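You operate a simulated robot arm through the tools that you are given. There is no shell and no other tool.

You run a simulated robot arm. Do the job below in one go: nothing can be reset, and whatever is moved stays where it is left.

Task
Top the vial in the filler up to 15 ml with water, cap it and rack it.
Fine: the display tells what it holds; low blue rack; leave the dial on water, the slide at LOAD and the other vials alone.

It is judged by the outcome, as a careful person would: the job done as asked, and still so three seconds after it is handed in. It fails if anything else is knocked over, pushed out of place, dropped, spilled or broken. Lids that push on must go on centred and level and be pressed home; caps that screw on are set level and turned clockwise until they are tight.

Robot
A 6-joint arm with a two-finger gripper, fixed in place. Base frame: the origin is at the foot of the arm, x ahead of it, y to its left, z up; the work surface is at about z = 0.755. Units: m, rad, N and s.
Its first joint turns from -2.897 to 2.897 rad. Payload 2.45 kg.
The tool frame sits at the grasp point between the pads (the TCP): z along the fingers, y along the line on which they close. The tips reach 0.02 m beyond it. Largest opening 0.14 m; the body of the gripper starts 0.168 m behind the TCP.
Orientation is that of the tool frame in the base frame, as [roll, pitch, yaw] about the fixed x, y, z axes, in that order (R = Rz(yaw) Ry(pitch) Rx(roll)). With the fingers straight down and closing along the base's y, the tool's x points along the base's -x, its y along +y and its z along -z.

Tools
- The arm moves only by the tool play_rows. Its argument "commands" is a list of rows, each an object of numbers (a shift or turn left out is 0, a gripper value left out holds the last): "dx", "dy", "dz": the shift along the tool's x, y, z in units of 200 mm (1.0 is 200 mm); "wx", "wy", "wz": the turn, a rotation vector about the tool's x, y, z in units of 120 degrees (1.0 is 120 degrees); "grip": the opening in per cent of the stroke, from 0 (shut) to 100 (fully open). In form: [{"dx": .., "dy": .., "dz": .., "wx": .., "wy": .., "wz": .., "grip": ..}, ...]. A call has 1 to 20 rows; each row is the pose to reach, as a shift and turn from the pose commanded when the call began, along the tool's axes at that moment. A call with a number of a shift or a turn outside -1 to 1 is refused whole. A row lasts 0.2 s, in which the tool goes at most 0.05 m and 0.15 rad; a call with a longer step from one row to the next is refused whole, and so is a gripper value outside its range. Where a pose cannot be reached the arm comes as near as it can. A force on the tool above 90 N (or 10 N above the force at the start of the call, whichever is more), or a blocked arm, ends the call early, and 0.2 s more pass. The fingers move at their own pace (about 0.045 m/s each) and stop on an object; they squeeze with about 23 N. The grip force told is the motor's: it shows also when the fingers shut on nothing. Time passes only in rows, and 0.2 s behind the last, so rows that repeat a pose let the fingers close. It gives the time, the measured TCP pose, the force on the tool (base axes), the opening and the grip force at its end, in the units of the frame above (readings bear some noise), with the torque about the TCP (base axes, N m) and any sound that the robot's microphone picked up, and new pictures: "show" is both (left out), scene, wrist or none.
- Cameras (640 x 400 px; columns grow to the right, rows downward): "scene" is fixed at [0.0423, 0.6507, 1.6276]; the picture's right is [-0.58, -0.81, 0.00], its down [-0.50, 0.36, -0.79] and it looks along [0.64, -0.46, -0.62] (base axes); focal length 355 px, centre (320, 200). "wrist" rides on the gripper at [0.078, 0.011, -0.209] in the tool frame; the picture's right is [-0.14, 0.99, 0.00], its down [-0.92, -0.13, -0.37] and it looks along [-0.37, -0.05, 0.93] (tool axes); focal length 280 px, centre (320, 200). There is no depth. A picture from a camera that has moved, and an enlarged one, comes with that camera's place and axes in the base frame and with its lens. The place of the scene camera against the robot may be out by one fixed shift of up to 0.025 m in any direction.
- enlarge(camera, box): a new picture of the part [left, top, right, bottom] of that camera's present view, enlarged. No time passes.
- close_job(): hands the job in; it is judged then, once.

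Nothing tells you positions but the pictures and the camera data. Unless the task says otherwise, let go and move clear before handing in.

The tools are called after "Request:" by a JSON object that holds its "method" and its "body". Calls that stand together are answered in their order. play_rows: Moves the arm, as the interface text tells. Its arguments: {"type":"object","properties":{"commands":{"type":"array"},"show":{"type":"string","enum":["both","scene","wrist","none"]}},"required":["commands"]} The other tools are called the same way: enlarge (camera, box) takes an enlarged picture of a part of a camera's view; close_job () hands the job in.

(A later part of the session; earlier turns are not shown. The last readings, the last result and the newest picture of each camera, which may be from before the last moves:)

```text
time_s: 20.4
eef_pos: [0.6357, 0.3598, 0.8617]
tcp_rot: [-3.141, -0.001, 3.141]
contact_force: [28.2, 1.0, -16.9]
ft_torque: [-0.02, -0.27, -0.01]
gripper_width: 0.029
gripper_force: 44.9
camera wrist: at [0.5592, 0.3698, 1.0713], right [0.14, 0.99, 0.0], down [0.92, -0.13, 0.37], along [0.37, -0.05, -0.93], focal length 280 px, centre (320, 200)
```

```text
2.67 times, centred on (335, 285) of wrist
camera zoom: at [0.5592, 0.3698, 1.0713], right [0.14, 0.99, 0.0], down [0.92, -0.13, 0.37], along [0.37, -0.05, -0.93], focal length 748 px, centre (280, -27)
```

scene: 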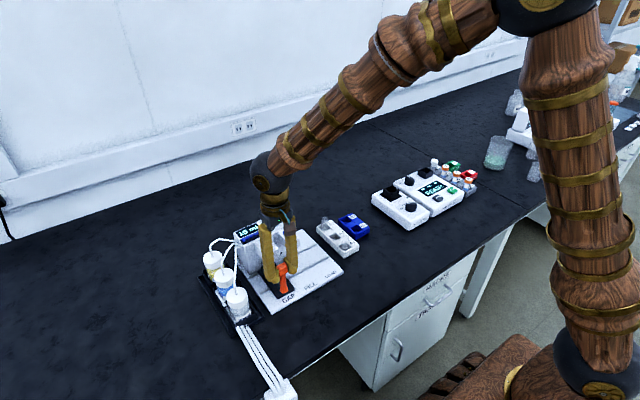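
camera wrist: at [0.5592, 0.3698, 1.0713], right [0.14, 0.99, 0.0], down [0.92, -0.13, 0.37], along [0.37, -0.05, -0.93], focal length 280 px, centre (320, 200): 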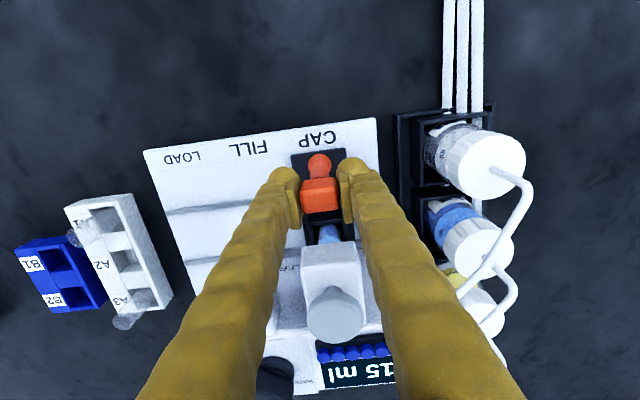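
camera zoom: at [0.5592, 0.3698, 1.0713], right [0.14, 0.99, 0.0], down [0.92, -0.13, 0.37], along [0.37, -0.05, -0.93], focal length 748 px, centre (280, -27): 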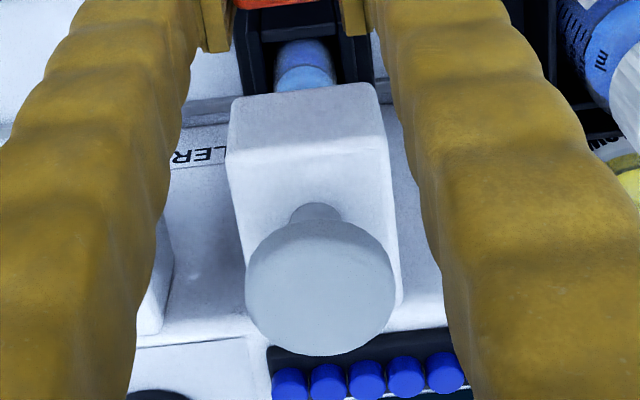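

The carriage is at CAP (y ≈ 0.360), in line with the label and the plunger. I'll release the handle and rise, then close the fingers and move above the plunger.

Request:
{"method": "play_rows", "body": {"commands": [{"grip": 20}, {"grip": 35}, {"grip": 35}, {"grip": 35}, {"dz": -0.1, "grip": 35}, {"dz": -0.25, "grip": 35}, {"dz": -0.4, "grip": 35}, {"dz": -0.55, "grip": 10}, {"dx": -0.15, "dz": -0.55, "grip": 0}, {"dx": -0.3725, "dz": -0.55, "dy": 0.0015, "grip": 0}, {"dx": -0.3725, "dz": -0.55, "dy": 0.0015, "grip": 0}, {"dx": -0.3725, "dz": -0.55, "dy": 0.0015, "grip": 0}]}}

Request:
{"method": "enlarge", "body": {"camera": "wrist", "box": [240, 100, 420, 230]}}

Request:
{"method": "enlarge", "body": {"camera": "scene", "box": [215, 190, 335, 300]}}

```text
time_s: 23.0
eef_pos: [0.7113, 0.3585, 0.9725]
tcp_rot: [-3.141, 0.002, 3.14]
contact_force: [0.7, 0.5, 0.3]
ft_torque: [-0.02, -0.04, 0.0]
gripper_width: 0.0
gripper_force: 23.2
camera wrist: at [0.634, 0.3692, 1.1817], right [0.14, 0.99, 0.0], down [0.92, -0.13, 0.37], along [0.37, -0.05, -0.93], focal length 280 px, centre (320, 200)
```

scene: 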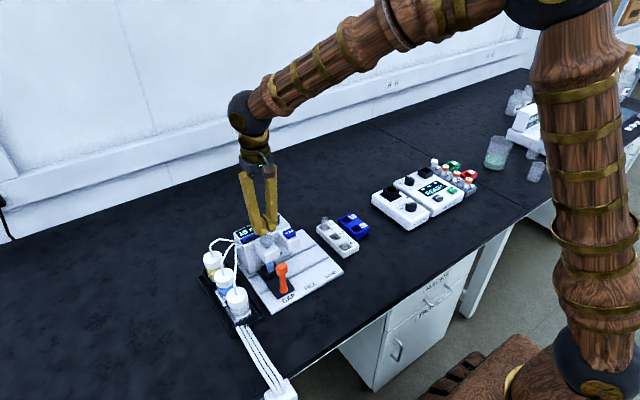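
wrist: 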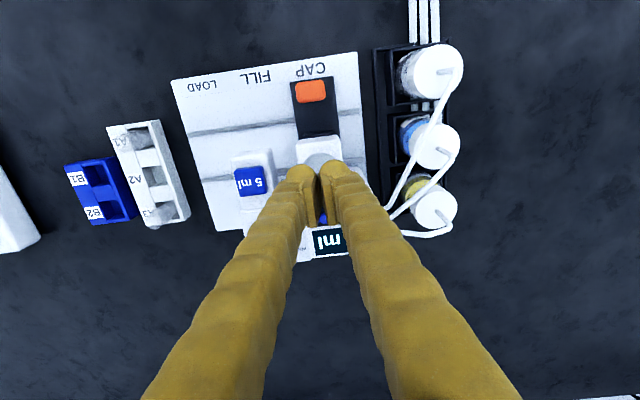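

```text
3.08 times, centred on (330, 165) of wrist
camera zoom: at [0.634, 0.3692, 1.1817], right [0.14, 0.99, 0.0], down [0.92, -0.13, 0.37], along [0.37, -0.05, -0.93], focal length 863 px, centre (289, 308)
```

zoom: 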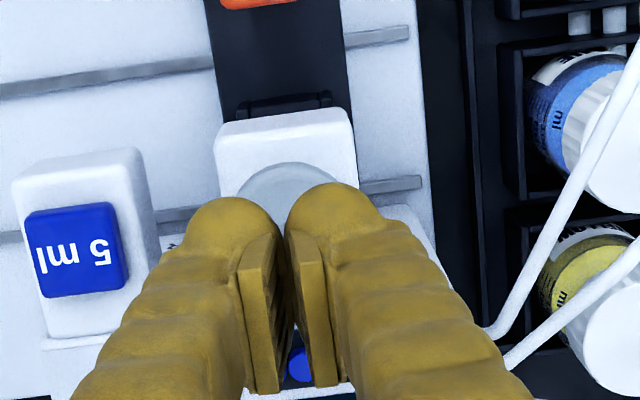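

```text
3.64 times, centred on (275, 245) of scene
camera zoom: at [0.0423, 0.6507, 1.6276], right [-0.58, -0.81, 0.0], down [-0.5, 0.36, -0.79], along [0.64, -0.46, -0.62], focal length 1290 px, centre (484, 36)
```

zoom: 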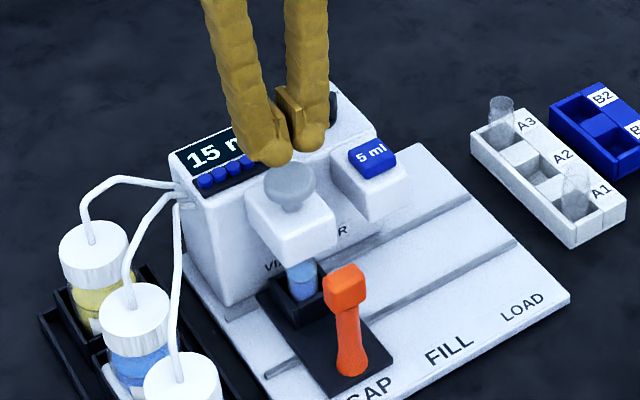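

The tips are centred above the plunger and the vial is under it. I'll press down in small steps.

Request:
{"method": "play_rows", "body": {"commands": [{"dz": 0.08, "grip": 0}, {"dz": 0.15, "grip": 0}, {"dz": 0.175, "grip": 0}, {"dz": 0.19, "grip": 0}, {"dz": 0.205, "grip": 0}, {"dz": 0.22, "grip": 0}], "show": "scene"}}

Request:
{"method": "enlarge", "body": {"camera": "scene", "box": [215, 190, 335, 300]}}

```text
time_s: 24.4
eef_pos: [0.7115, 0.3594, 0.9281]
tcp_rot: [-3.142, 0.0, 3.141]
contact_force: [-0.5, -1.8, 8.5]
ft_torque: [-0.01, 0.03, 0.04]
gripper_width: 0.0059
gripper_force: 30.2
```

scene: 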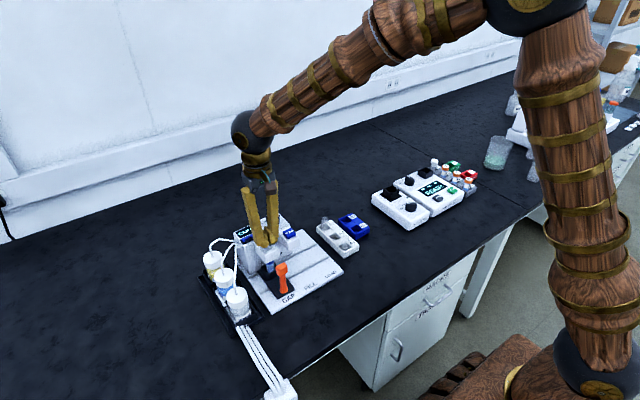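

```text
3.64 times, centred on (275, 245) of scene
camera zoom: at [0.0423, 0.6507, 1.6276], right [-0.58, -0.81, 0.0], down [-0.5, 0.36, -0.79], along [0.64, -0.46, -0.62], focal length 1290 px, centre (484, 36)
```

zoom: 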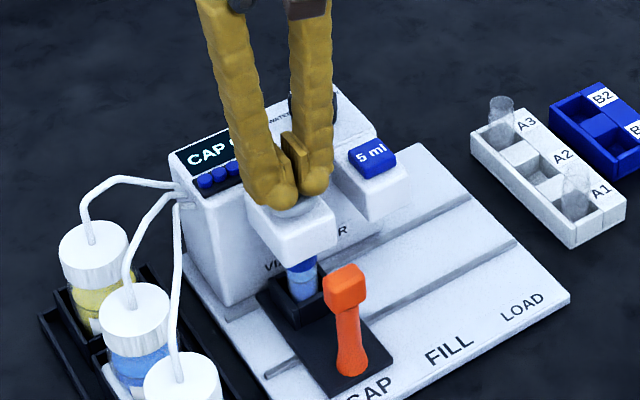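

Request:
{"method": "enlarge", "body": {"camera": "scene", "box": [235, 220, 295, 280]}}

Request:
{"method": "play_rows", "body": {"commands": [{"dz": 0.01, "grip": 0}, {"dz": 0.02, "grip": 0}, {"dz": 0.03, "grip": 0}]}}

Request:
{"method": "enlarge", "body": {"camera": "scene", "box": [235, 220, 295, 280]}}

```text
6.67 times, centred on (265, 250) of scene
camera zoom: at [0.0423, 0.6507, 1.6276], right [-0.58, -0.81, 0.0], down [-0.5, 0.36, -0.79], along [0.64, -0.46, -0.62], focal length 2364 px, centre (687, -133)
```

zoom: 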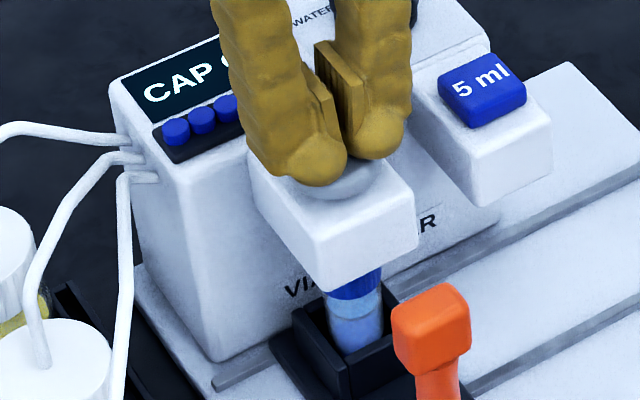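

```text
time_s: 25.2
eef_pos: [0.7105, 0.3596, 0.9252]
tcp_rot: [3.14, 0.003, -3.141]
contact_force: [-17.9, -11.4, 66.3]
ft_torque: [-0.23, 0.48, 0.03]
gripper_width: 0.006
gripper_force: 30.0
camera wrist: at [0.6325, 0.3696, 1.1339], right [0.14, 0.99, 0.0], down [0.92, -0.13, 0.37], along [0.37, -0.05, -0.93], focal length 280 px, centre (320, 200)
```

scene: 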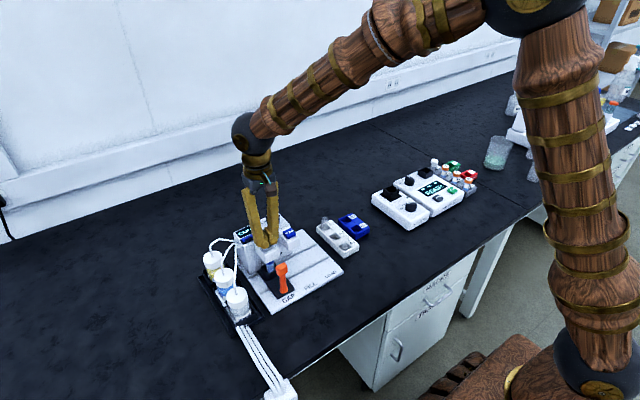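
wrist: 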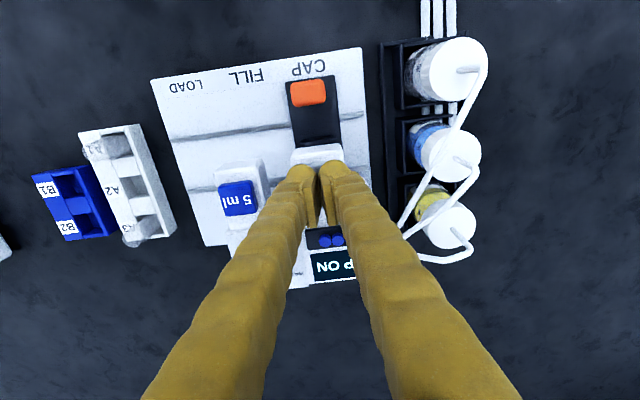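

```text
6.67 times, centred on (265, 250) of scene
camera zoom: at [0.0423, 0.6507, 1.6276], right [-0.58, -0.81, 0.0], down [-0.5, 0.36, -0.79], along [0.64, -0.46, -0.62], focal length 2364 px, centre (687, -133)
```

zoom: 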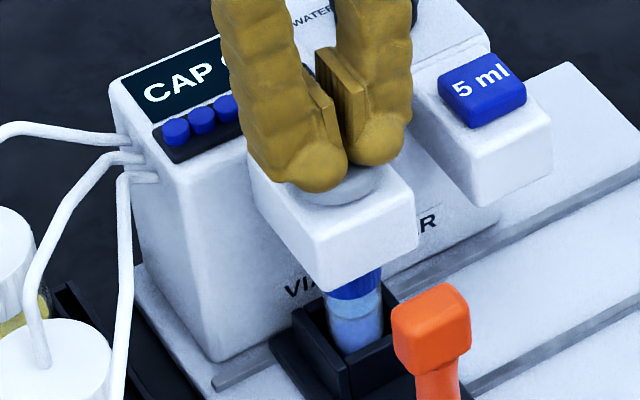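

The plunger bottomed out and the display reads CAP ON, with a blue cap on the vial. I'll lift straight off and look.

Request:
{"method": "play_rows", "body": {"commands": [{"dz": -0.03, "grip": 0}, {"dz": -0.1, "grip": 0}, {"dz": -0.25, "grip": 0}, {"dz": -0.35, "grip": 0}, {"dz": -0.35, "grip": 0}]}}

Request:
{"method": "enlarge", "body": {"camera": "scene", "box": [235, 215, 315, 280]}}

```text
time_s: 26.4
eef_pos: [0.7118, 0.3593, 0.9923]
tcp_rot: [3.141, 0.002, -3.141]
contact_force: [0.4, -0.2, 0.1]
ft_torque: [0.0, 0.01, -0.01]
gripper_width: 0.0
gripper_force: 29.2
camera wrist: at [0.6333, 0.3698, 1.2018], right [0.14, 0.99, 0.0], down [0.92, -0.13, 0.37], along [0.37, -0.05, -0.93], focal length 280 px, centre (320, 200)
```

scene: 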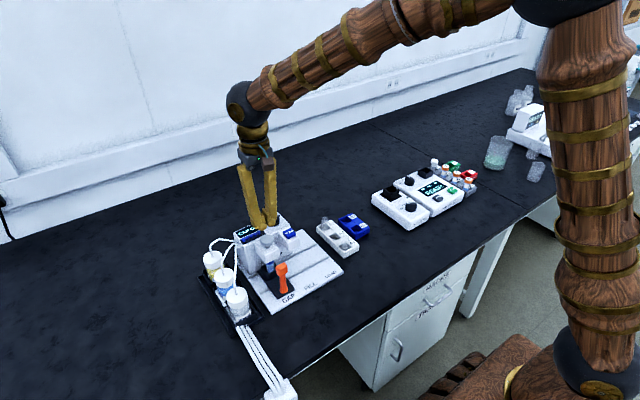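
wrist: 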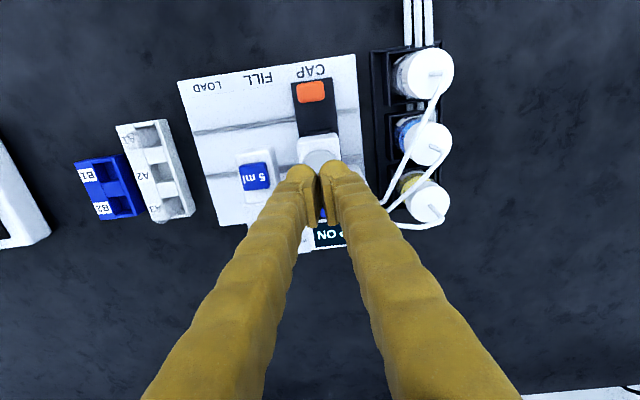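

```text
6.15 times, centred on (275, 248) of scene
camera zoom: at [0.0423, 0.6507, 1.6276], right [-0.58, -0.81, 0.0], down [-0.5, 0.36, -0.79], along [0.64, -0.46, -0.62], focal length 2182 px, centre (597, -92)
```

zoom: 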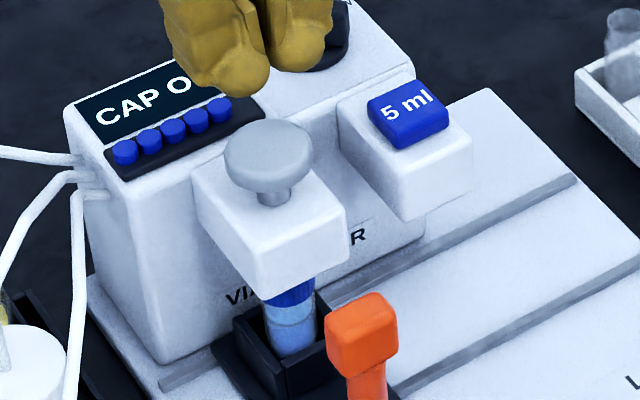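

Five caps remain in the magazine and the vial wears a blue cap. I'll return to the slide handle and grip it again.

Request:
{"method": "play_rows", "body": {"commands": [{"dx": 0.18, "grip": 20}, {"dx": 0.3725, "grip": 40}, {"dx": 0.3725, "dz": 0.15, "grip": 40}, {"dx": 0.3725, "dz": 0.3, "grip": 40}, {"dx": 0.3725, "dz": 0.3, "grip": 40}]}}

Request:
{"method": "enlarge", "body": {"camera": "wrist", "box": [240, 110, 400, 210]}}

```text
time_s: 27.6
eef_pos: [0.6358, 0.3604, 0.9321]
tcp_rot: [3.141, -0.001, 3.141]
contact_force: [0.7, -0.3, 0.1]
ft_torque: [0.02, -0.02, 0.05]
gripper_width: 0.056
gripper_force: 0.1
camera wrist: at [0.5584, 0.37, 1.141], right [0.14, 0.99, 0.0], down [0.92, -0.13, 0.37], along [0.37, -0.05, -0.93], focal length 280 px, centre (320, 200)
```

scene: 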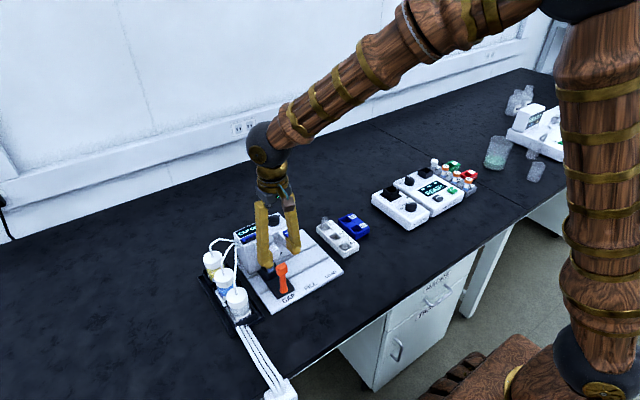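
wrist: 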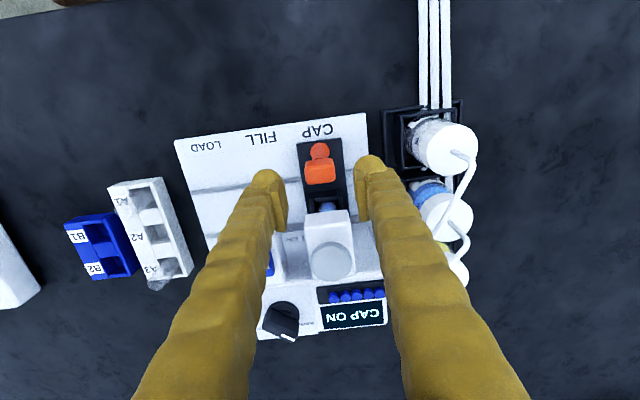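

```text
4.00 times, centred on (320, 160) of wrist
camera zoom: at [0.5584, 0.37, 1.141], right [0.14, 0.99, 0.0], down [0.92, -0.13, 0.37], along [0.37, -0.05, -0.93], focal length 1122 px, centre (320, 360)
```

zoom: 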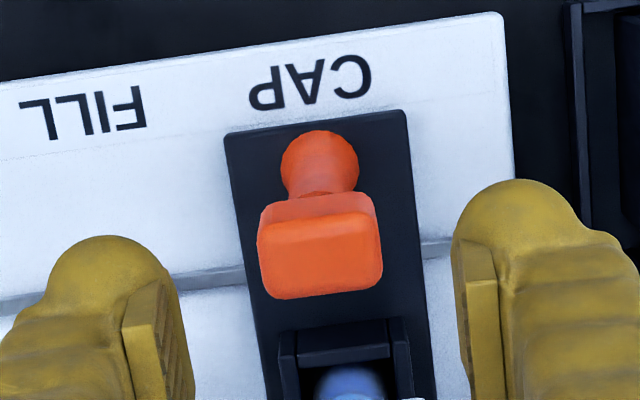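

Request:
{"method": "play_rows", "body": {"commands": [{"dz": 0.15, "grip": 40}, {"dz": 0.3, "grip": 40}, {"dz": 0.35, "grip": 40}, {"dz": 0.35, "grip": 25}, {"dz": 0.35, "grip": 10}, {"dz": 0.35, "grip": 10}, {"dz": 0.35, "grip": 10}], "show": "none"}}

```text
time_s: 29.2
eef_pos: [0.6373, 0.3597, 0.8632]
tcp_rot: [3.141, 0.001, 3.141]
contact_force: [1.5, -0.2, -4.4]
ft_torque: [0.03, -0.05, -0.01]
gripper_width: 0.0291
gripper_force: 45.4
```

The handle is gripped again. I slide it slowly 150 mm back to LOAD.

Request:
{"method": "play_rows", "body": {"commands": [{"dy": -0.02, "grip": 10}, {"dy": -0.06, "grip": 10}, {"dy": -0.12, "grip": 10}, {"dy": -0.18, "grip": 10}, {"dy": -0.24, "grip": 10}, {"dy": -0.3, "grip": 10}, {"dy": -0.36, "grip": 10}, {"dy": -0.42, "grip": 10}, {"dy": -0.48, "grip": 10}, {"dy": -0.54, "grip": 10}, {"dy": -0.6, "grip": 10}, {"dy": -0.65, "grip": 10}, {"dy": -0.7, "grip": 10}, {"dy": -0.73, "grip": 10}, {"dy": -0.746, "grip": 10}, {"dy": -0.746, "grip": 10}]}}

Request:
{"method": "enlarge", "body": {"camera": "wrist", "box": [240, 100, 420, 220]}}

Request:
{"method": "enlarge", "body": {"camera": "scene", "box": [225, 205, 355, 300]}}

```text
time_s: 32.6
eef_pos: [0.6379, 0.21, 0.8627]
tcp_rot: [3.14, 0.0, 3.14]
contact_force: [-8.7, -0.8, 11.4]
ft_torque: [-0.02, 0.11, 0.03]
gripper_width: 0.0289
gripper_force: 45.4
camera wrist: at [0.5588, 0.2207, 1.0716], right [0.14, 0.99, 0.0], down [0.92, -0.13, 0.37], along [0.37, -0.05, -0.93], focal length 280 px, centre (320, 200)
```

scene: 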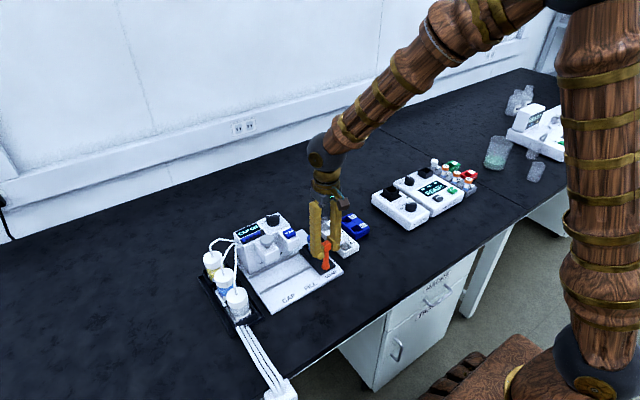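
wrist: 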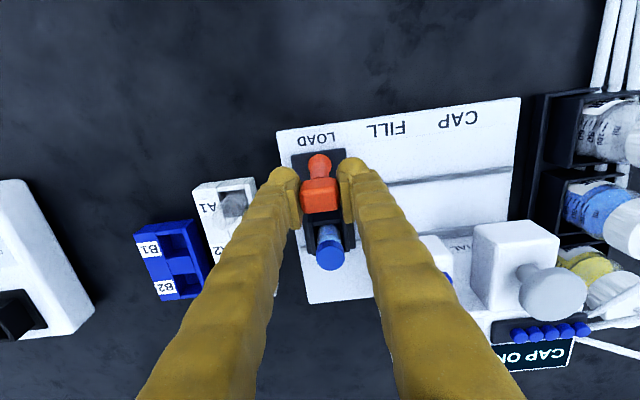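

```text
3.33 times, centred on (330, 160) of wrist
camera zoom: at [0.5588, 0.2207, 1.0716], right [0.14, 0.99, 0.0], down [0.92, -0.13, 0.37], along [0.37, -0.05, -0.93], focal length 935 px, centre (287, 333)
```

zoom: 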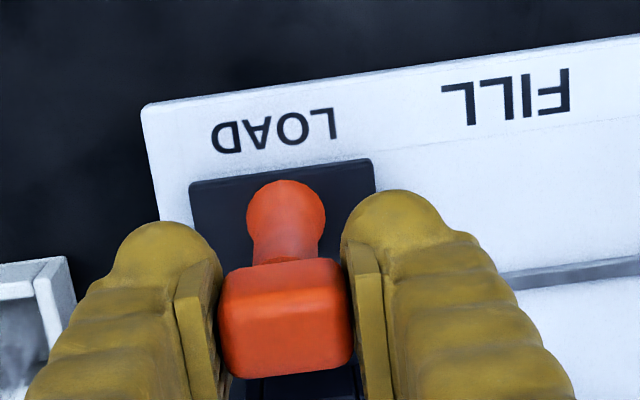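

```text
4.21 times, centred on (290, 252) of scene
camera zoom: at [0.0423, 0.6507, 1.6276], right [-0.58, -0.81, 0.0], down [-0.5, 0.36, -0.79], along [0.64, -0.46, -0.62], focal length 1493 px, centre (446, -21)
```

zoom: 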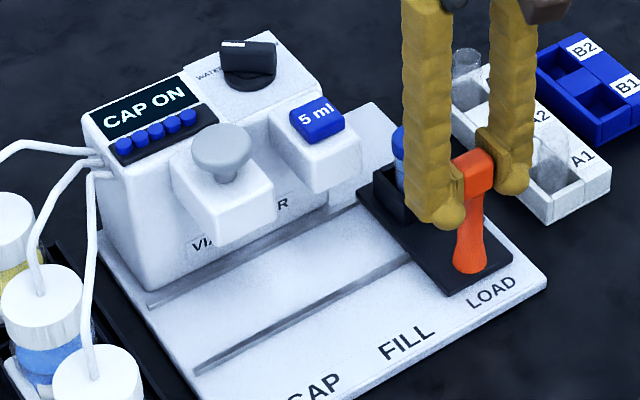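

The carriage is now at LOAD with the capped vial clear of the heads. I'll release the handle, rise, and look at the vial and the blue rack.

Request:
{"method": "play_rows", "body": {"commands": [{"grip": 20}, {"grip": 35}, {"grip": 35}, {"grip": 35}, {"dz": -0.1, "grip": 35}, {"dz": -0.3, "grip": 35}, {"dz": -0.5, "grip": 50}, {"dz": -0.7, "grip": 50}, {"dz": -0.9, "grip": 50}, {"dz": -0.9, "grip": 50}]}}

Request:
{"method": "enlarge", "body": {"camera": "wrist", "box": [240, 80, 400, 240]}}

Request:
{"method": "enlarge", "body": {"camera": "scene", "box": [275, 195, 395, 285]}}

```text
time_s: 34.8
eef_pos: [0.6373, 0.2111, 1.0424]
tcp_rot: [-3.141, 0.0, 3.139]
contact_force: [-0.4, 0.1, 0.5]
ft_torque: [0.0, 0.01, 0.0]
gripper_width: 0.0701
gripper_force: 0.0
camera wrist: at [0.5593, 0.221, 1.2516], right [0.14, 0.99, 0.0], down [0.92, -0.13, 0.37], along [0.37, -0.05, -0.93], focal length 280 px, centre (320, 200)
```

scene: 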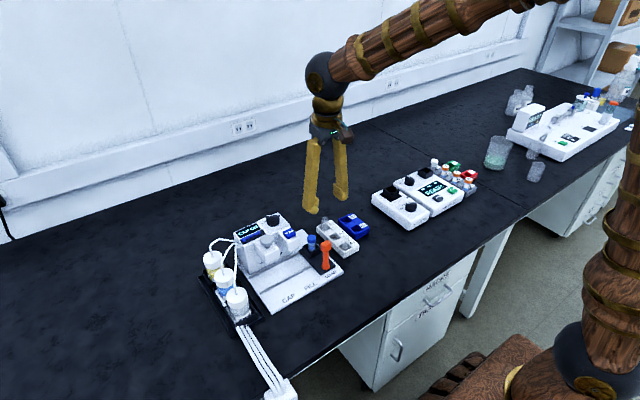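
wrist: 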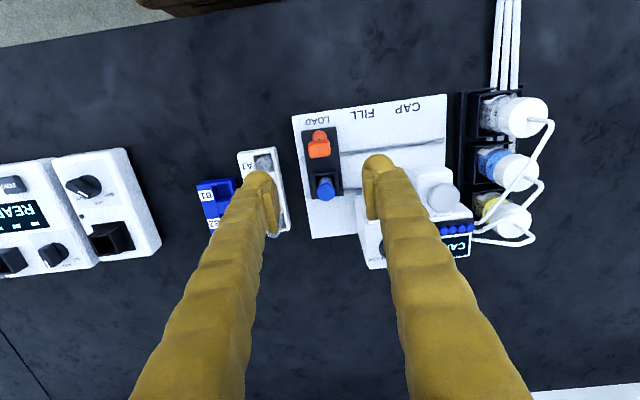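

```text
2.50 times, centred on (320, 160) of wrist
camera zoom: at [0.5593, 0.221, 1.2516], right [0.14, 0.99, 0.0], down [0.92, -0.13, 0.37], along [0.37, -0.05, -0.93], focal length 701 px, centre (320, 300)
```

zoom: 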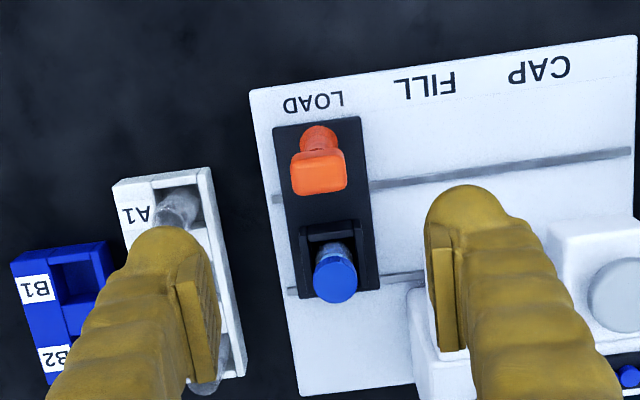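

```text
4.44 times, centred on (335, 240) of scene
camera zoom: at [0.0423, 0.6507, 1.6276], right [-0.58, -0.81, 0.0], down [-0.5, 0.36, -0.79], along [0.64, -0.46, -0.62], focal length 1576 px, centre (253, 22)
```

zoom: 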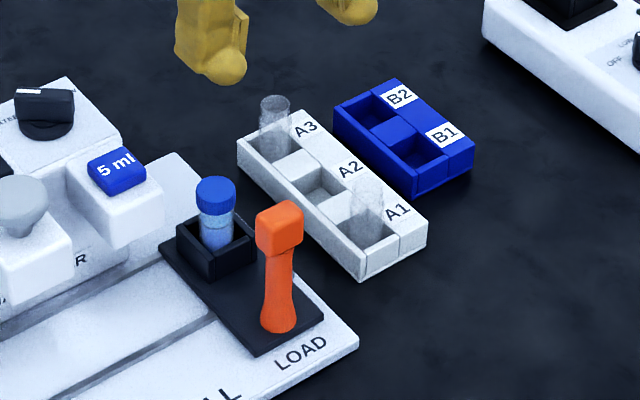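

The capped vial stands in the carriage at LOAD, with the blue rack (B1, B2) beyond the white one. I'll move above the vial for an accurate fix.

Request:
{"method": "play_rows", "body": {"commands": [{"dx": -0.12, "dz": 0.0, "grip": 50}, {"dx": -0.24, "dz": 0.1, "grip": 50}, {"dx": -0.365, "dz": 0.21, "grip": 50}, {"dx": -0.365, "dz": 0.21, "grip": 50}]}}

Request:
{"method": "enlarge", "body": {"camera": "wrist", "box": [260, 110, 380, 200]}}

Request:
{"method": "enlarge", "body": {"camera": "wrist", "box": [130, 100, 270, 220]}}

```text
time_s: 35.8
eef_pos: [0.7095, 0.2115, 1.0005]
tcp_rot: [3.141, 0.0, 3.141]
contact_force: [0.4, 0.0, -0.9]
ft_torque: [-0.01, 0.01, 0.0]
gripper_width: 0.0702
gripper_force: 0.1
camera wrist: at [0.6319, 0.2214, 1.2091], right [0.14, 0.99, 0.0], down [0.92, -0.13, 0.37], along [0.37, -0.05, -0.93], focal length 280 px, centre (320, 200)
```

scene: 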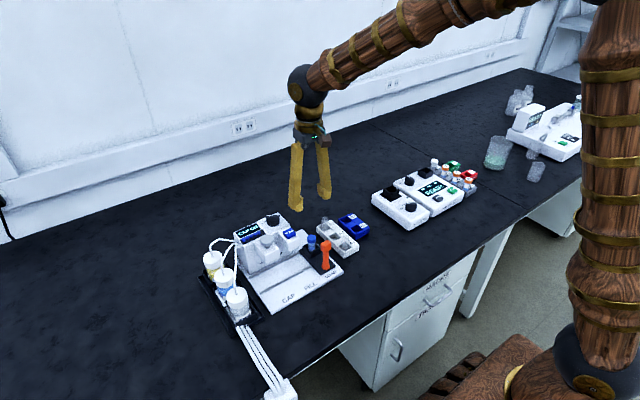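
wrist: 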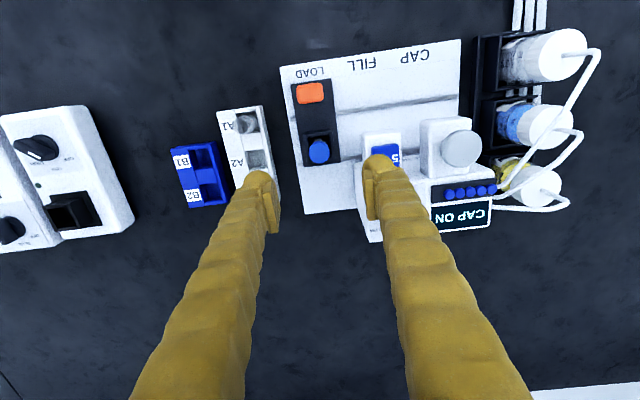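

```text
4.44 times, centred on (320, 155) of wrist
camera zoom: at [0.6319, 0.2214, 1.2091], right [0.14, 0.99, 0.0], down [0.92, -0.13, 0.37], along [0.37, -0.05, -0.93], focal length 1246 px, centre (320, 400)
```

zoom: 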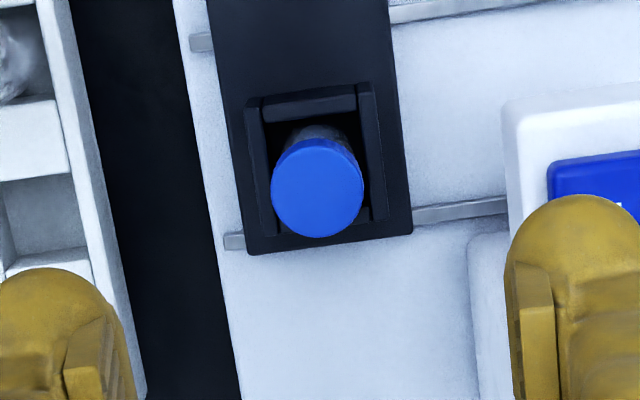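

```text
3.33 times, centred on (200, 160) of wrist
camera zoom: at [0.6319, 0.2214, 1.2091], right [0.14, 0.99, 0.0], down [0.92, -0.13, 0.37], along [0.37, -0.05, -0.93], focal length 935 px, centre (720, 333)
```

zoom: 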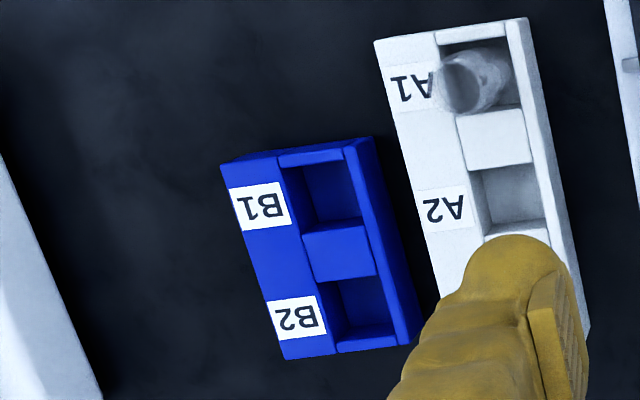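

The cap is centred near (0.710, 0.211) with its top at about z 0.85. Rack slot B1 is near (0.709, 0.024). I'll narrow the fingers and descend partway to confirm alignment.

Request:
{"method": "play_rows", "body": {"commands": [{"dz": 0.0, "grip": 36}, {"dz": 0.15, "grip": 36}, {"dz": 0.35, "grip": 36}, {"dz": 0.55, "grip": 36}, {"dz": 0.58, "grip": 36}, {"dz": 0.58, "grip": 36}]}}

Request:
{"method": "enlarge", "body": {"camera": "wrist", "box": [260, 130, 380, 220]}}

Request:
{"method": "enlarge", "body": {"camera": "scene", "box": [275, 195, 375, 275]}}

```text
time_s: 37.2
eef_pos: [0.7108, 0.2104, 0.884]
tcp_rot: [3.141, -0.001, -3.141]
contact_force: [-0.5, -0.3, -0.1]
ft_torque: [-0.02, 0.02, 0.01]
gripper_width: 0.0505
gripper_force: 0.0
camera wrist: at [0.6319, 0.221, 1.0932], right [0.14, 0.99, 0.0], down [0.92, -0.13, 0.37], along [0.37, -0.05, -0.93], focal length 280 px, centre (320, 200)
```

scene: 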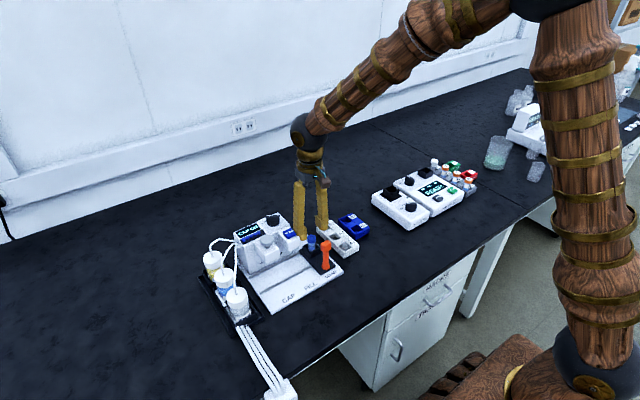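
wrist: 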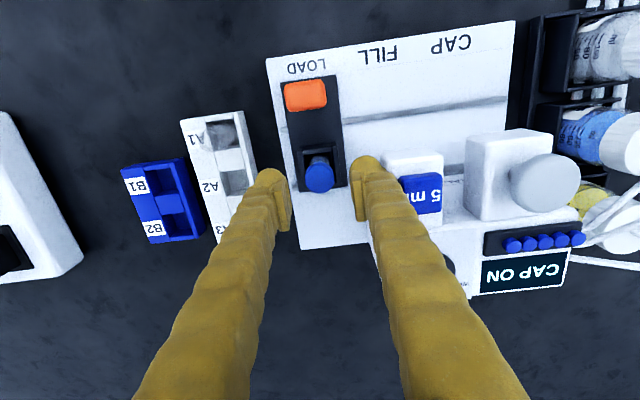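

```text
4.44 times, centred on (320, 175) of wrist
camera zoom: at [0.6319, 0.221, 1.0932], right [0.14, 0.99, 0.0], down [0.92, -0.13, 0.37], along [0.37, -0.05, -0.93], focal length 1246 px, centre (320, 311)
```

zoom: 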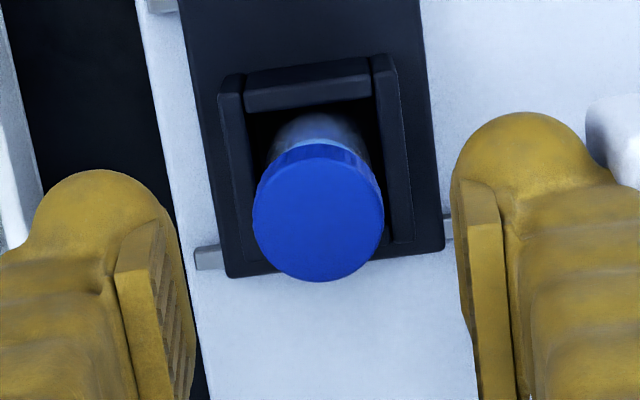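

```text
5.00 times, centred on (325, 235) of scene
camera zoom: at [0.0423, 0.6507, 1.6276], right [-0.58, -0.81, 0.0], down [-0.5, 0.36, -0.79], along [0.64, -0.46, -0.62], focal length 1773 px, centre (295, 25)
```

zoom: 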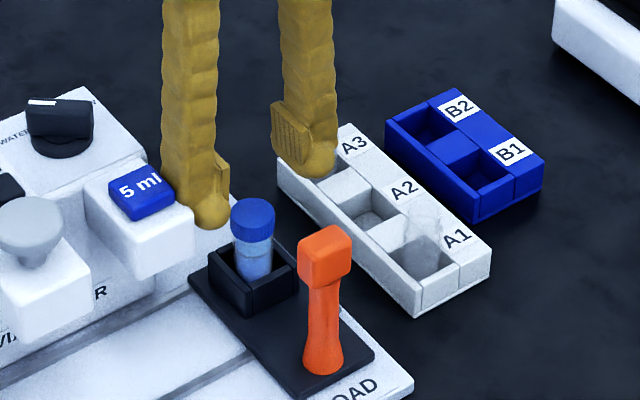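

Alignment is good: the cap is centred between the fingers. I'll lower so the tips stay just above the nest rim, then close on the vial.

Request:
{"method": "play_rows", "body": {"commands": [{"dz": 0.12, "grip": 36}, {"dz": 0.22, "grip": 36}, {"dz": 0.26, "grip": 36}, {"dz": 0.26, "grip": 25}, {"dz": 0.26, "grip": 12}, {"dz": 0.26, "grip": 10}, {"dz": 0.26, "grip": 10}, {"dz": 0.26, "grip": 10}]}}

Request:
{"method": "enlarge", "body": {"camera": "scene", "box": [275, 195, 375, 275]}}

Request:
{"method": "enlarge", "body": {"camera": "wrist", "box": [260, 130, 380, 220]}}

```text
time_s: 39.0
eef_pos: [0.7108, 0.2099, 0.8315]
tcp_rot: [3.142, 0.0, -3.14]
contact_force: [-0.6, -0.8, 0.1]
ft_torque: [-0.02, 0.01, -0.02]
gripper_width: 0.0239
gripper_force: 22.8
camera wrist: at [0.6322, 0.221, 1.0415], right [0.14, 0.99, 0.0], down [0.92, -0.13, 0.37], along [0.37, -0.05, -0.93], focal length 280 px, centre (320, 200)
```

scene: 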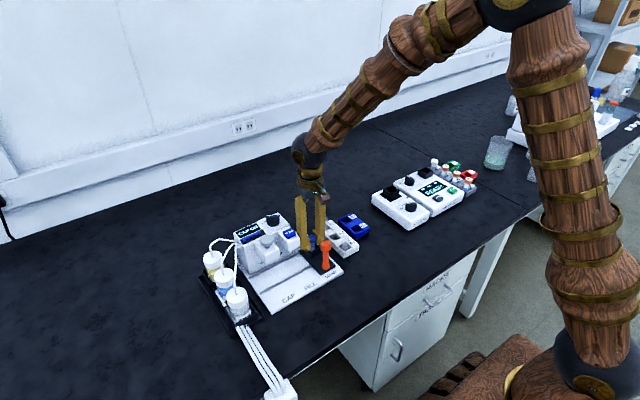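
wrist: 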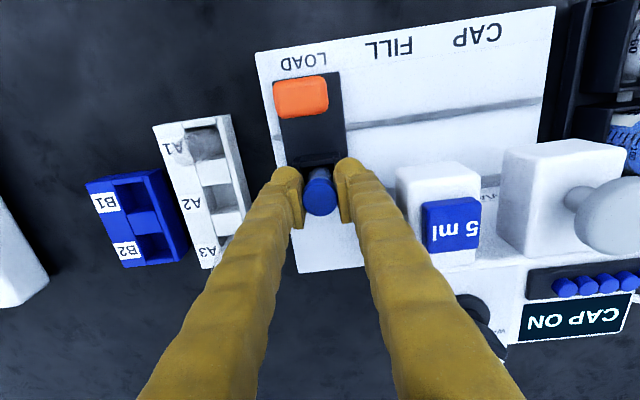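

```text
5.00 times, centred on (325, 235) of scene
camera zoom: at [0.0423, 0.6507, 1.6276], right [-0.58, -0.81, 0.0], down [-0.5, 0.36, -0.79], along [0.64, -0.46, -0.62], focal length 1773 px, centre (295, 25)
```

zoom: 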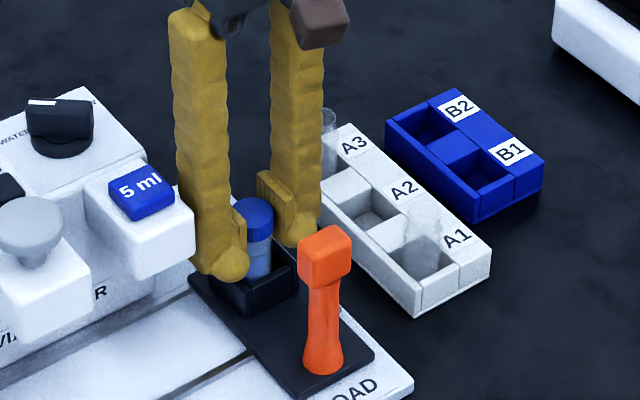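

```text
4.44 times, centred on (320, 175) of wrist
camera zoom: at [0.6322, 0.221, 1.0415], right [0.14, 0.99, 0.0], down [0.92, -0.13, 0.37], along [0.37, -0.05, -0.93], focal length 1246 px, centre (320, 311)
```

zoom: 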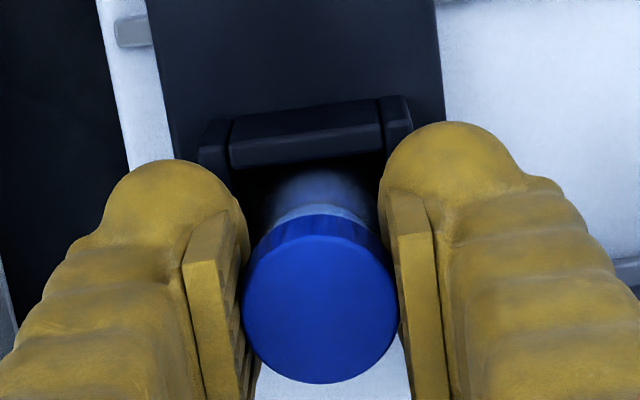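

Request:
{"method": "play_rows", "body": {"commands": [{"grip": 0}, {"grip": 0}, {"grip": 0}], "show": "none"}}

```text
time_s: 39.8
eef_pos: [0.7112, 0.2107, 0.8321]
tcp_rot: [-3.141, 0.0, 3.141]
contact_force: [-0.3, 0.2, 0.1]
ft_torque: [0.02, 0.0, -0.02]
gripper_width: 0.0242
gripper_force: 22.6
```

The fingers hold the vial at 24 mm. I'll lift straight up slowly.

Request:
{"method": "play_rows", "body": {"commands": [{"dz": -0.03, "grip": 0}, {"dz": -0.08, "grip": 0}, {"dz": -0.15, "grip": 0}, {"dz": -0.25, "grip": 0}, {"dz": -0.35, "grip": 0}, {"dz": -0.45, "grip": 0}, {"dz": -0.55, "grip": 0}, {"dz": -0.65, "grip": 0}, {"dz": -0.75, "grip": 0}, {"dz": -0.75, "grip": 0}]}}

Request:
{"method": "enlarge", "body": {"camera": "scene", "box": [260, 150, 380, 260]}}

Request:
{"method": "enlarge", "body": {"camera": "wrist", "box": [240, 100, 400, 220]}}

```text
time_s: 42.0
eef_pos: [0.7112, 0.2101, 0.9813]
tcp_rot: [3.141, 0.001, -3.141]
contact_force: [0.0, 0.1, 0.3]
ft_torque: [-0.01, 0.03, -0.01]
gripper_width: 0.024
gripper_force: 22.7
camera wrist: at [0.632, 0.2204, 1.1912], right [0.14, 0.99, 0.0], down [0.92, -0.13, 0.37], along [0.37, -0.05, -0.93], focal length 280 px, centre (320, 200)
```

scene: 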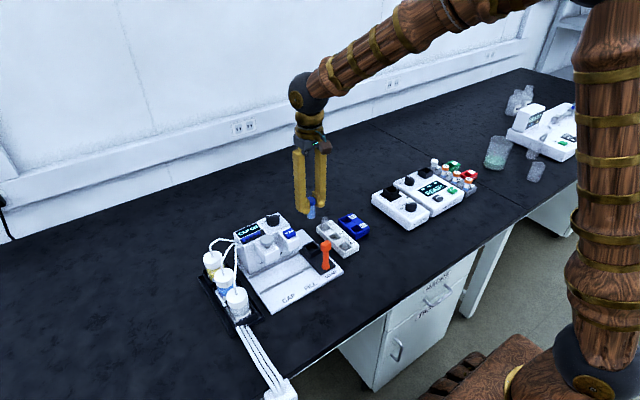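
wrist: 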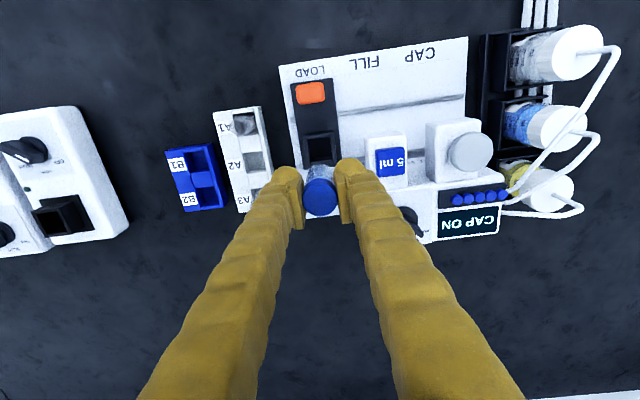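

```text
3.64 times, centred on (320, 205) of scene
camera zoom: at [0.0423, 0.6507, 1.6276], right [-0.58, -0.81, 0.0], down [-0.5, 0.36, -0.79], along [0.64, -0.46, -0.62], focal length 1290 px, centre (320, 182)
```

zoom: 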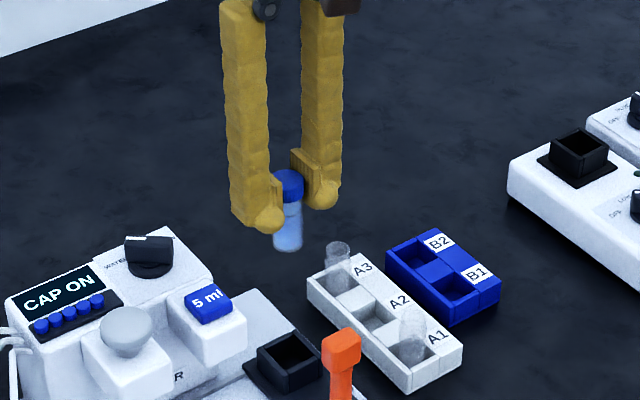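

```text
3.33 times, centred on (320, 160) of wrist
camera zoom: at [0.632, 0.2204, 1.1912], right [0.14, 0.99, 0.0], down [0.92, -0.13, 0.37], along [0.37, -0.05, -0.93], focal length 935 px, centre (320, 333)
```

zoom: 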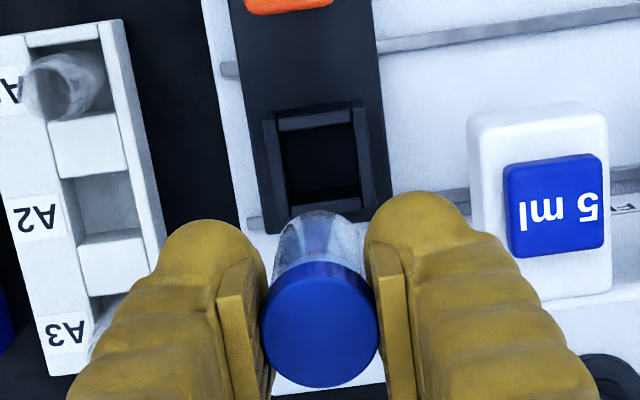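

The vial is held level and clear, and the carriage stays at LOAD. I'll carry it across to above slot B1 at this height.

Request:
{"method": "play_rows", "body": {"commands": [{"dy": -0.05, "grip": 0}, {"dy": -0.15, "grip": 0}, {"dy": -0.28, "grip": 0}, {"dy": -0.42, "grip": 0}, {"dy": -0.56, "grip": 0}, {"dy": -0.7, "grip": 0}, {"dy": -0.82, "grip": 0}, {"dy": -0.9, "grip": 0}, {"dy": -0.93, "grip": 0}, {"dy": -0.93, "grip": 0}]}}

Request:
{"method": "enlarge", "body": {"camera": "wrist", "box": [240, 90, 400, 220]}}

Request:
{"method": "enlarge", "body": {"camera": "scene", "box": [300, 150, 420, 260]}}

```text
time_s: 44.2
eef_pos: [0.7088, 0.0235, 0.9819]
tcp_rot: [-3.141, -0.001, -3.142]
contact_force: [-0.3, 0.3, 0.2]
ft_torque: [0.0, 0.02, 0.01]
gripper_width: 0.0239
gripper_force: 23.1
camera wrist: at [0.6318, 0.0344, 1.1909], right [0.14, 0.99, 0.0], down [0.92, -0.13, 0.37], along [0.37, -0.05, -0.93], focal length 280 px, centre (320, 200)
```

scene: 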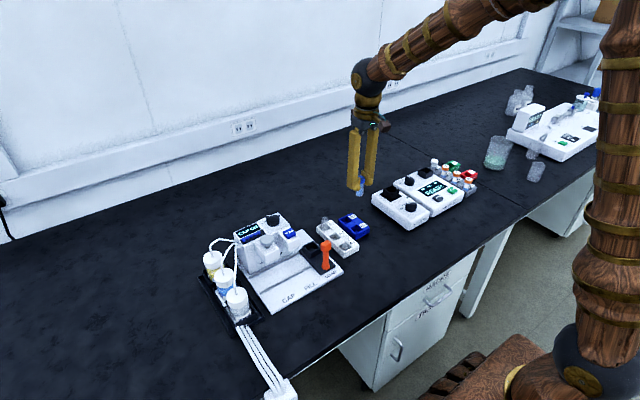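
wrist: 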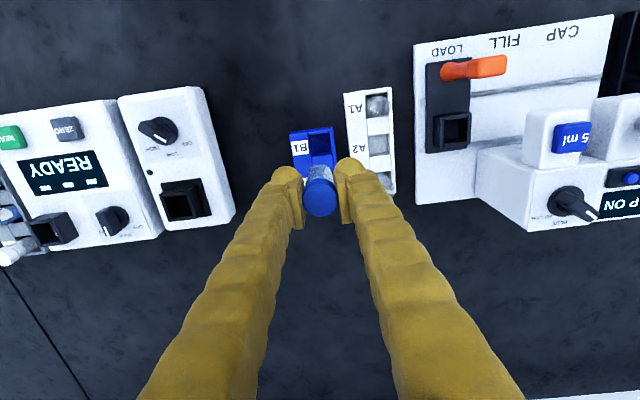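

```text
3.08 times, centred on (320, 155) of wrist
camera zoom: at [0.6318, 0.0344, 1.1909], right [0.14, 0.99, 0.0], down [0.92, -0.13, 0.37], along [0.37, -0.05, -0.93], focal length 863 px, centre (320, 338)
```

zoom: 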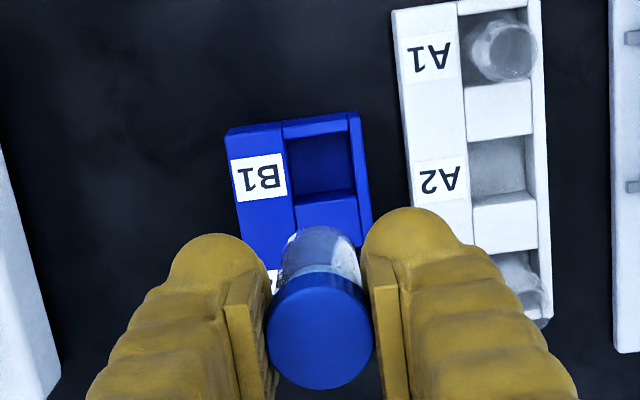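

```text
3.64 times, centred on (360, 205) of scene
camera zoom: at [0.0423, 0.6507, 1.6276], right [-0.58, -0.81, 0.0], down [-0.5, 0.36, -0.79], along [0.64, -0.46, -0.62], focal length 1290 px, centre (174, 182)
```

zoom: 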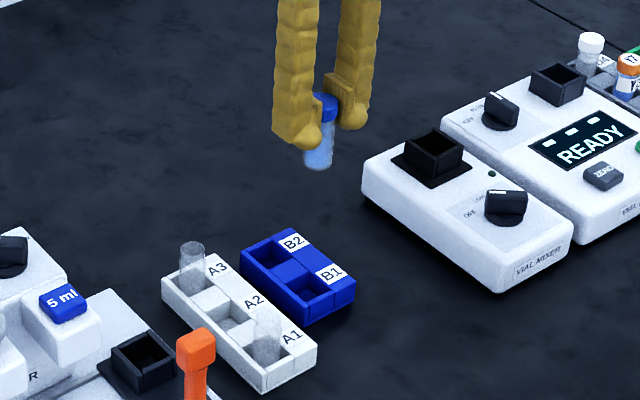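

Request:
{"method": "enlarge", "body": {"camera": "wrist", "box": [285, 120, 345, 165]}}

```text
8.89 times, centred on (315, 142) of wrist
camera zoom: at [0.6318, 0.0344, 1.1909], right [0.14, 0.99, 0.0], down [0.92, -0.13, 0.37], along [0.37, -0.05, -0.93], focal length 2492 px, centre (364, 711)
```

zoom: 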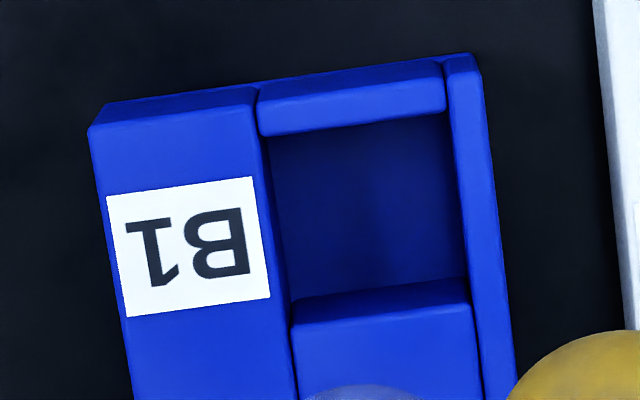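

The vial is on the gripper axis, and slot B1's centre is at about (0.709, 0.025), within 1.5 mm of the vial. I'll correct that and descend to just above the rack.

Request:
{"method": "play_rows", "body": {"commands": [{"dx": 0.0045, "dy": 0.006, "dz": 0.1, "grip": 0}, {"dx": 0.0045, "dy": 0.006, "dz": 0.25, "grip": 0}, {"dx": 0.0045, "dy": 0.006, "dz": 0.4, "grip": 0}, {"dx": 0.0045, "dy": 0.006, "dz": 0.54, "grip": 0}, {"dx": 0.0045, "dy": 0.006, "dz": 0.62, "grip": 0}, {"dx": 0.0045, "dy": 0.006, "dz": 0.62, "grip": 0}]}}

Request:
{"method": "enlarge", "body": {"camera": "wrist", "box": [260, 110, 380, 220]}}

Request:
{"method": "enlarge", "body": {"camera": "scene", "box": [310, 180, 390, 250]}}

```text
time_s: 45.6
eef_pos: [0.7086, 0.0261, 0.8581]
tcp_rot: [-3.141, -0.001, 3.141]
contact_force: [-0.3, 0.1, -1.2]
ft_torque: [0.01, -0.02, 0.0]
gripper_width: 0.024
gripper_force: 23.5
camera wrist: at [0.6312, 0.0362, 1.0671], right [0.14, 0.99, 0.0], down [0.92, -0.13, 0.37], along [0.37, -0.05, -0.93], focal length 280 px, centre (320, 200)
```

scene: 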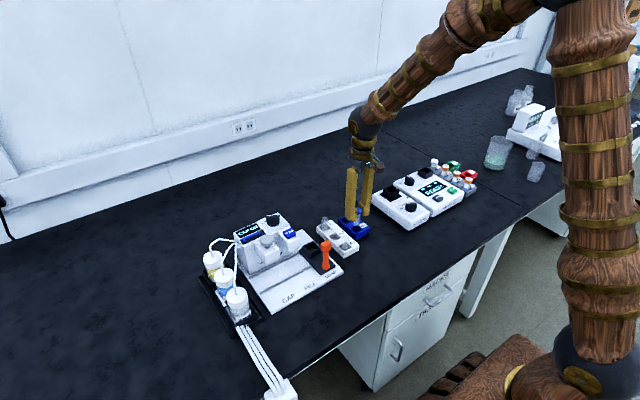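
wrist: 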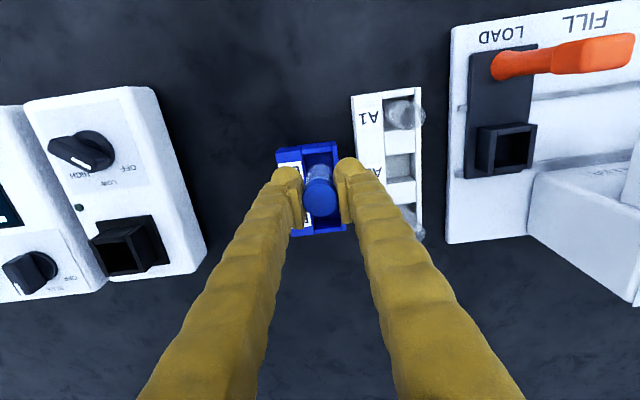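

```text
3.64 times, centred on (320, 165) of wrist
camera zoom: at [0.6312, 0.0362, 1.0671], right [0.14, 0.99, 0.0], down [0.92, -0.13, 0.37], along [0.37, -0.05, -0.93], focal length 1020 px, centre (320, 327)
```

zoom: 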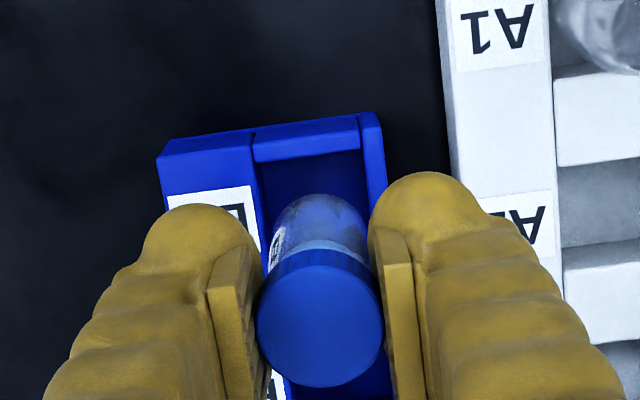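

```text
5.71 times, centred on (350, 215) of scene
camera zoom: at [0.0423, 0.6507, 1.6276], right [-0.58, -0.81, 0.0], down [-0.5, 0.36, -0.79], along [0.64, -0.46, -0.62], focal length 2026 px, centre (149, 114)
```

zoom: 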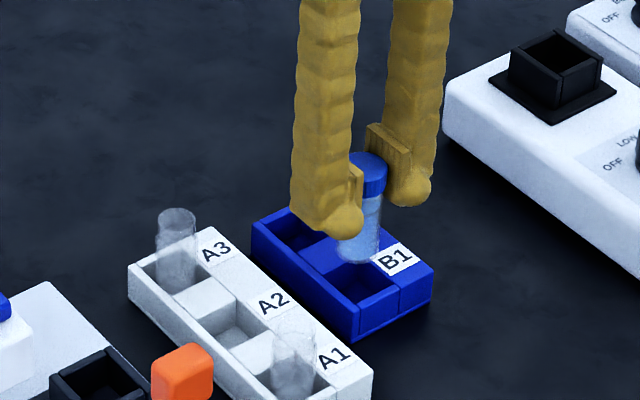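

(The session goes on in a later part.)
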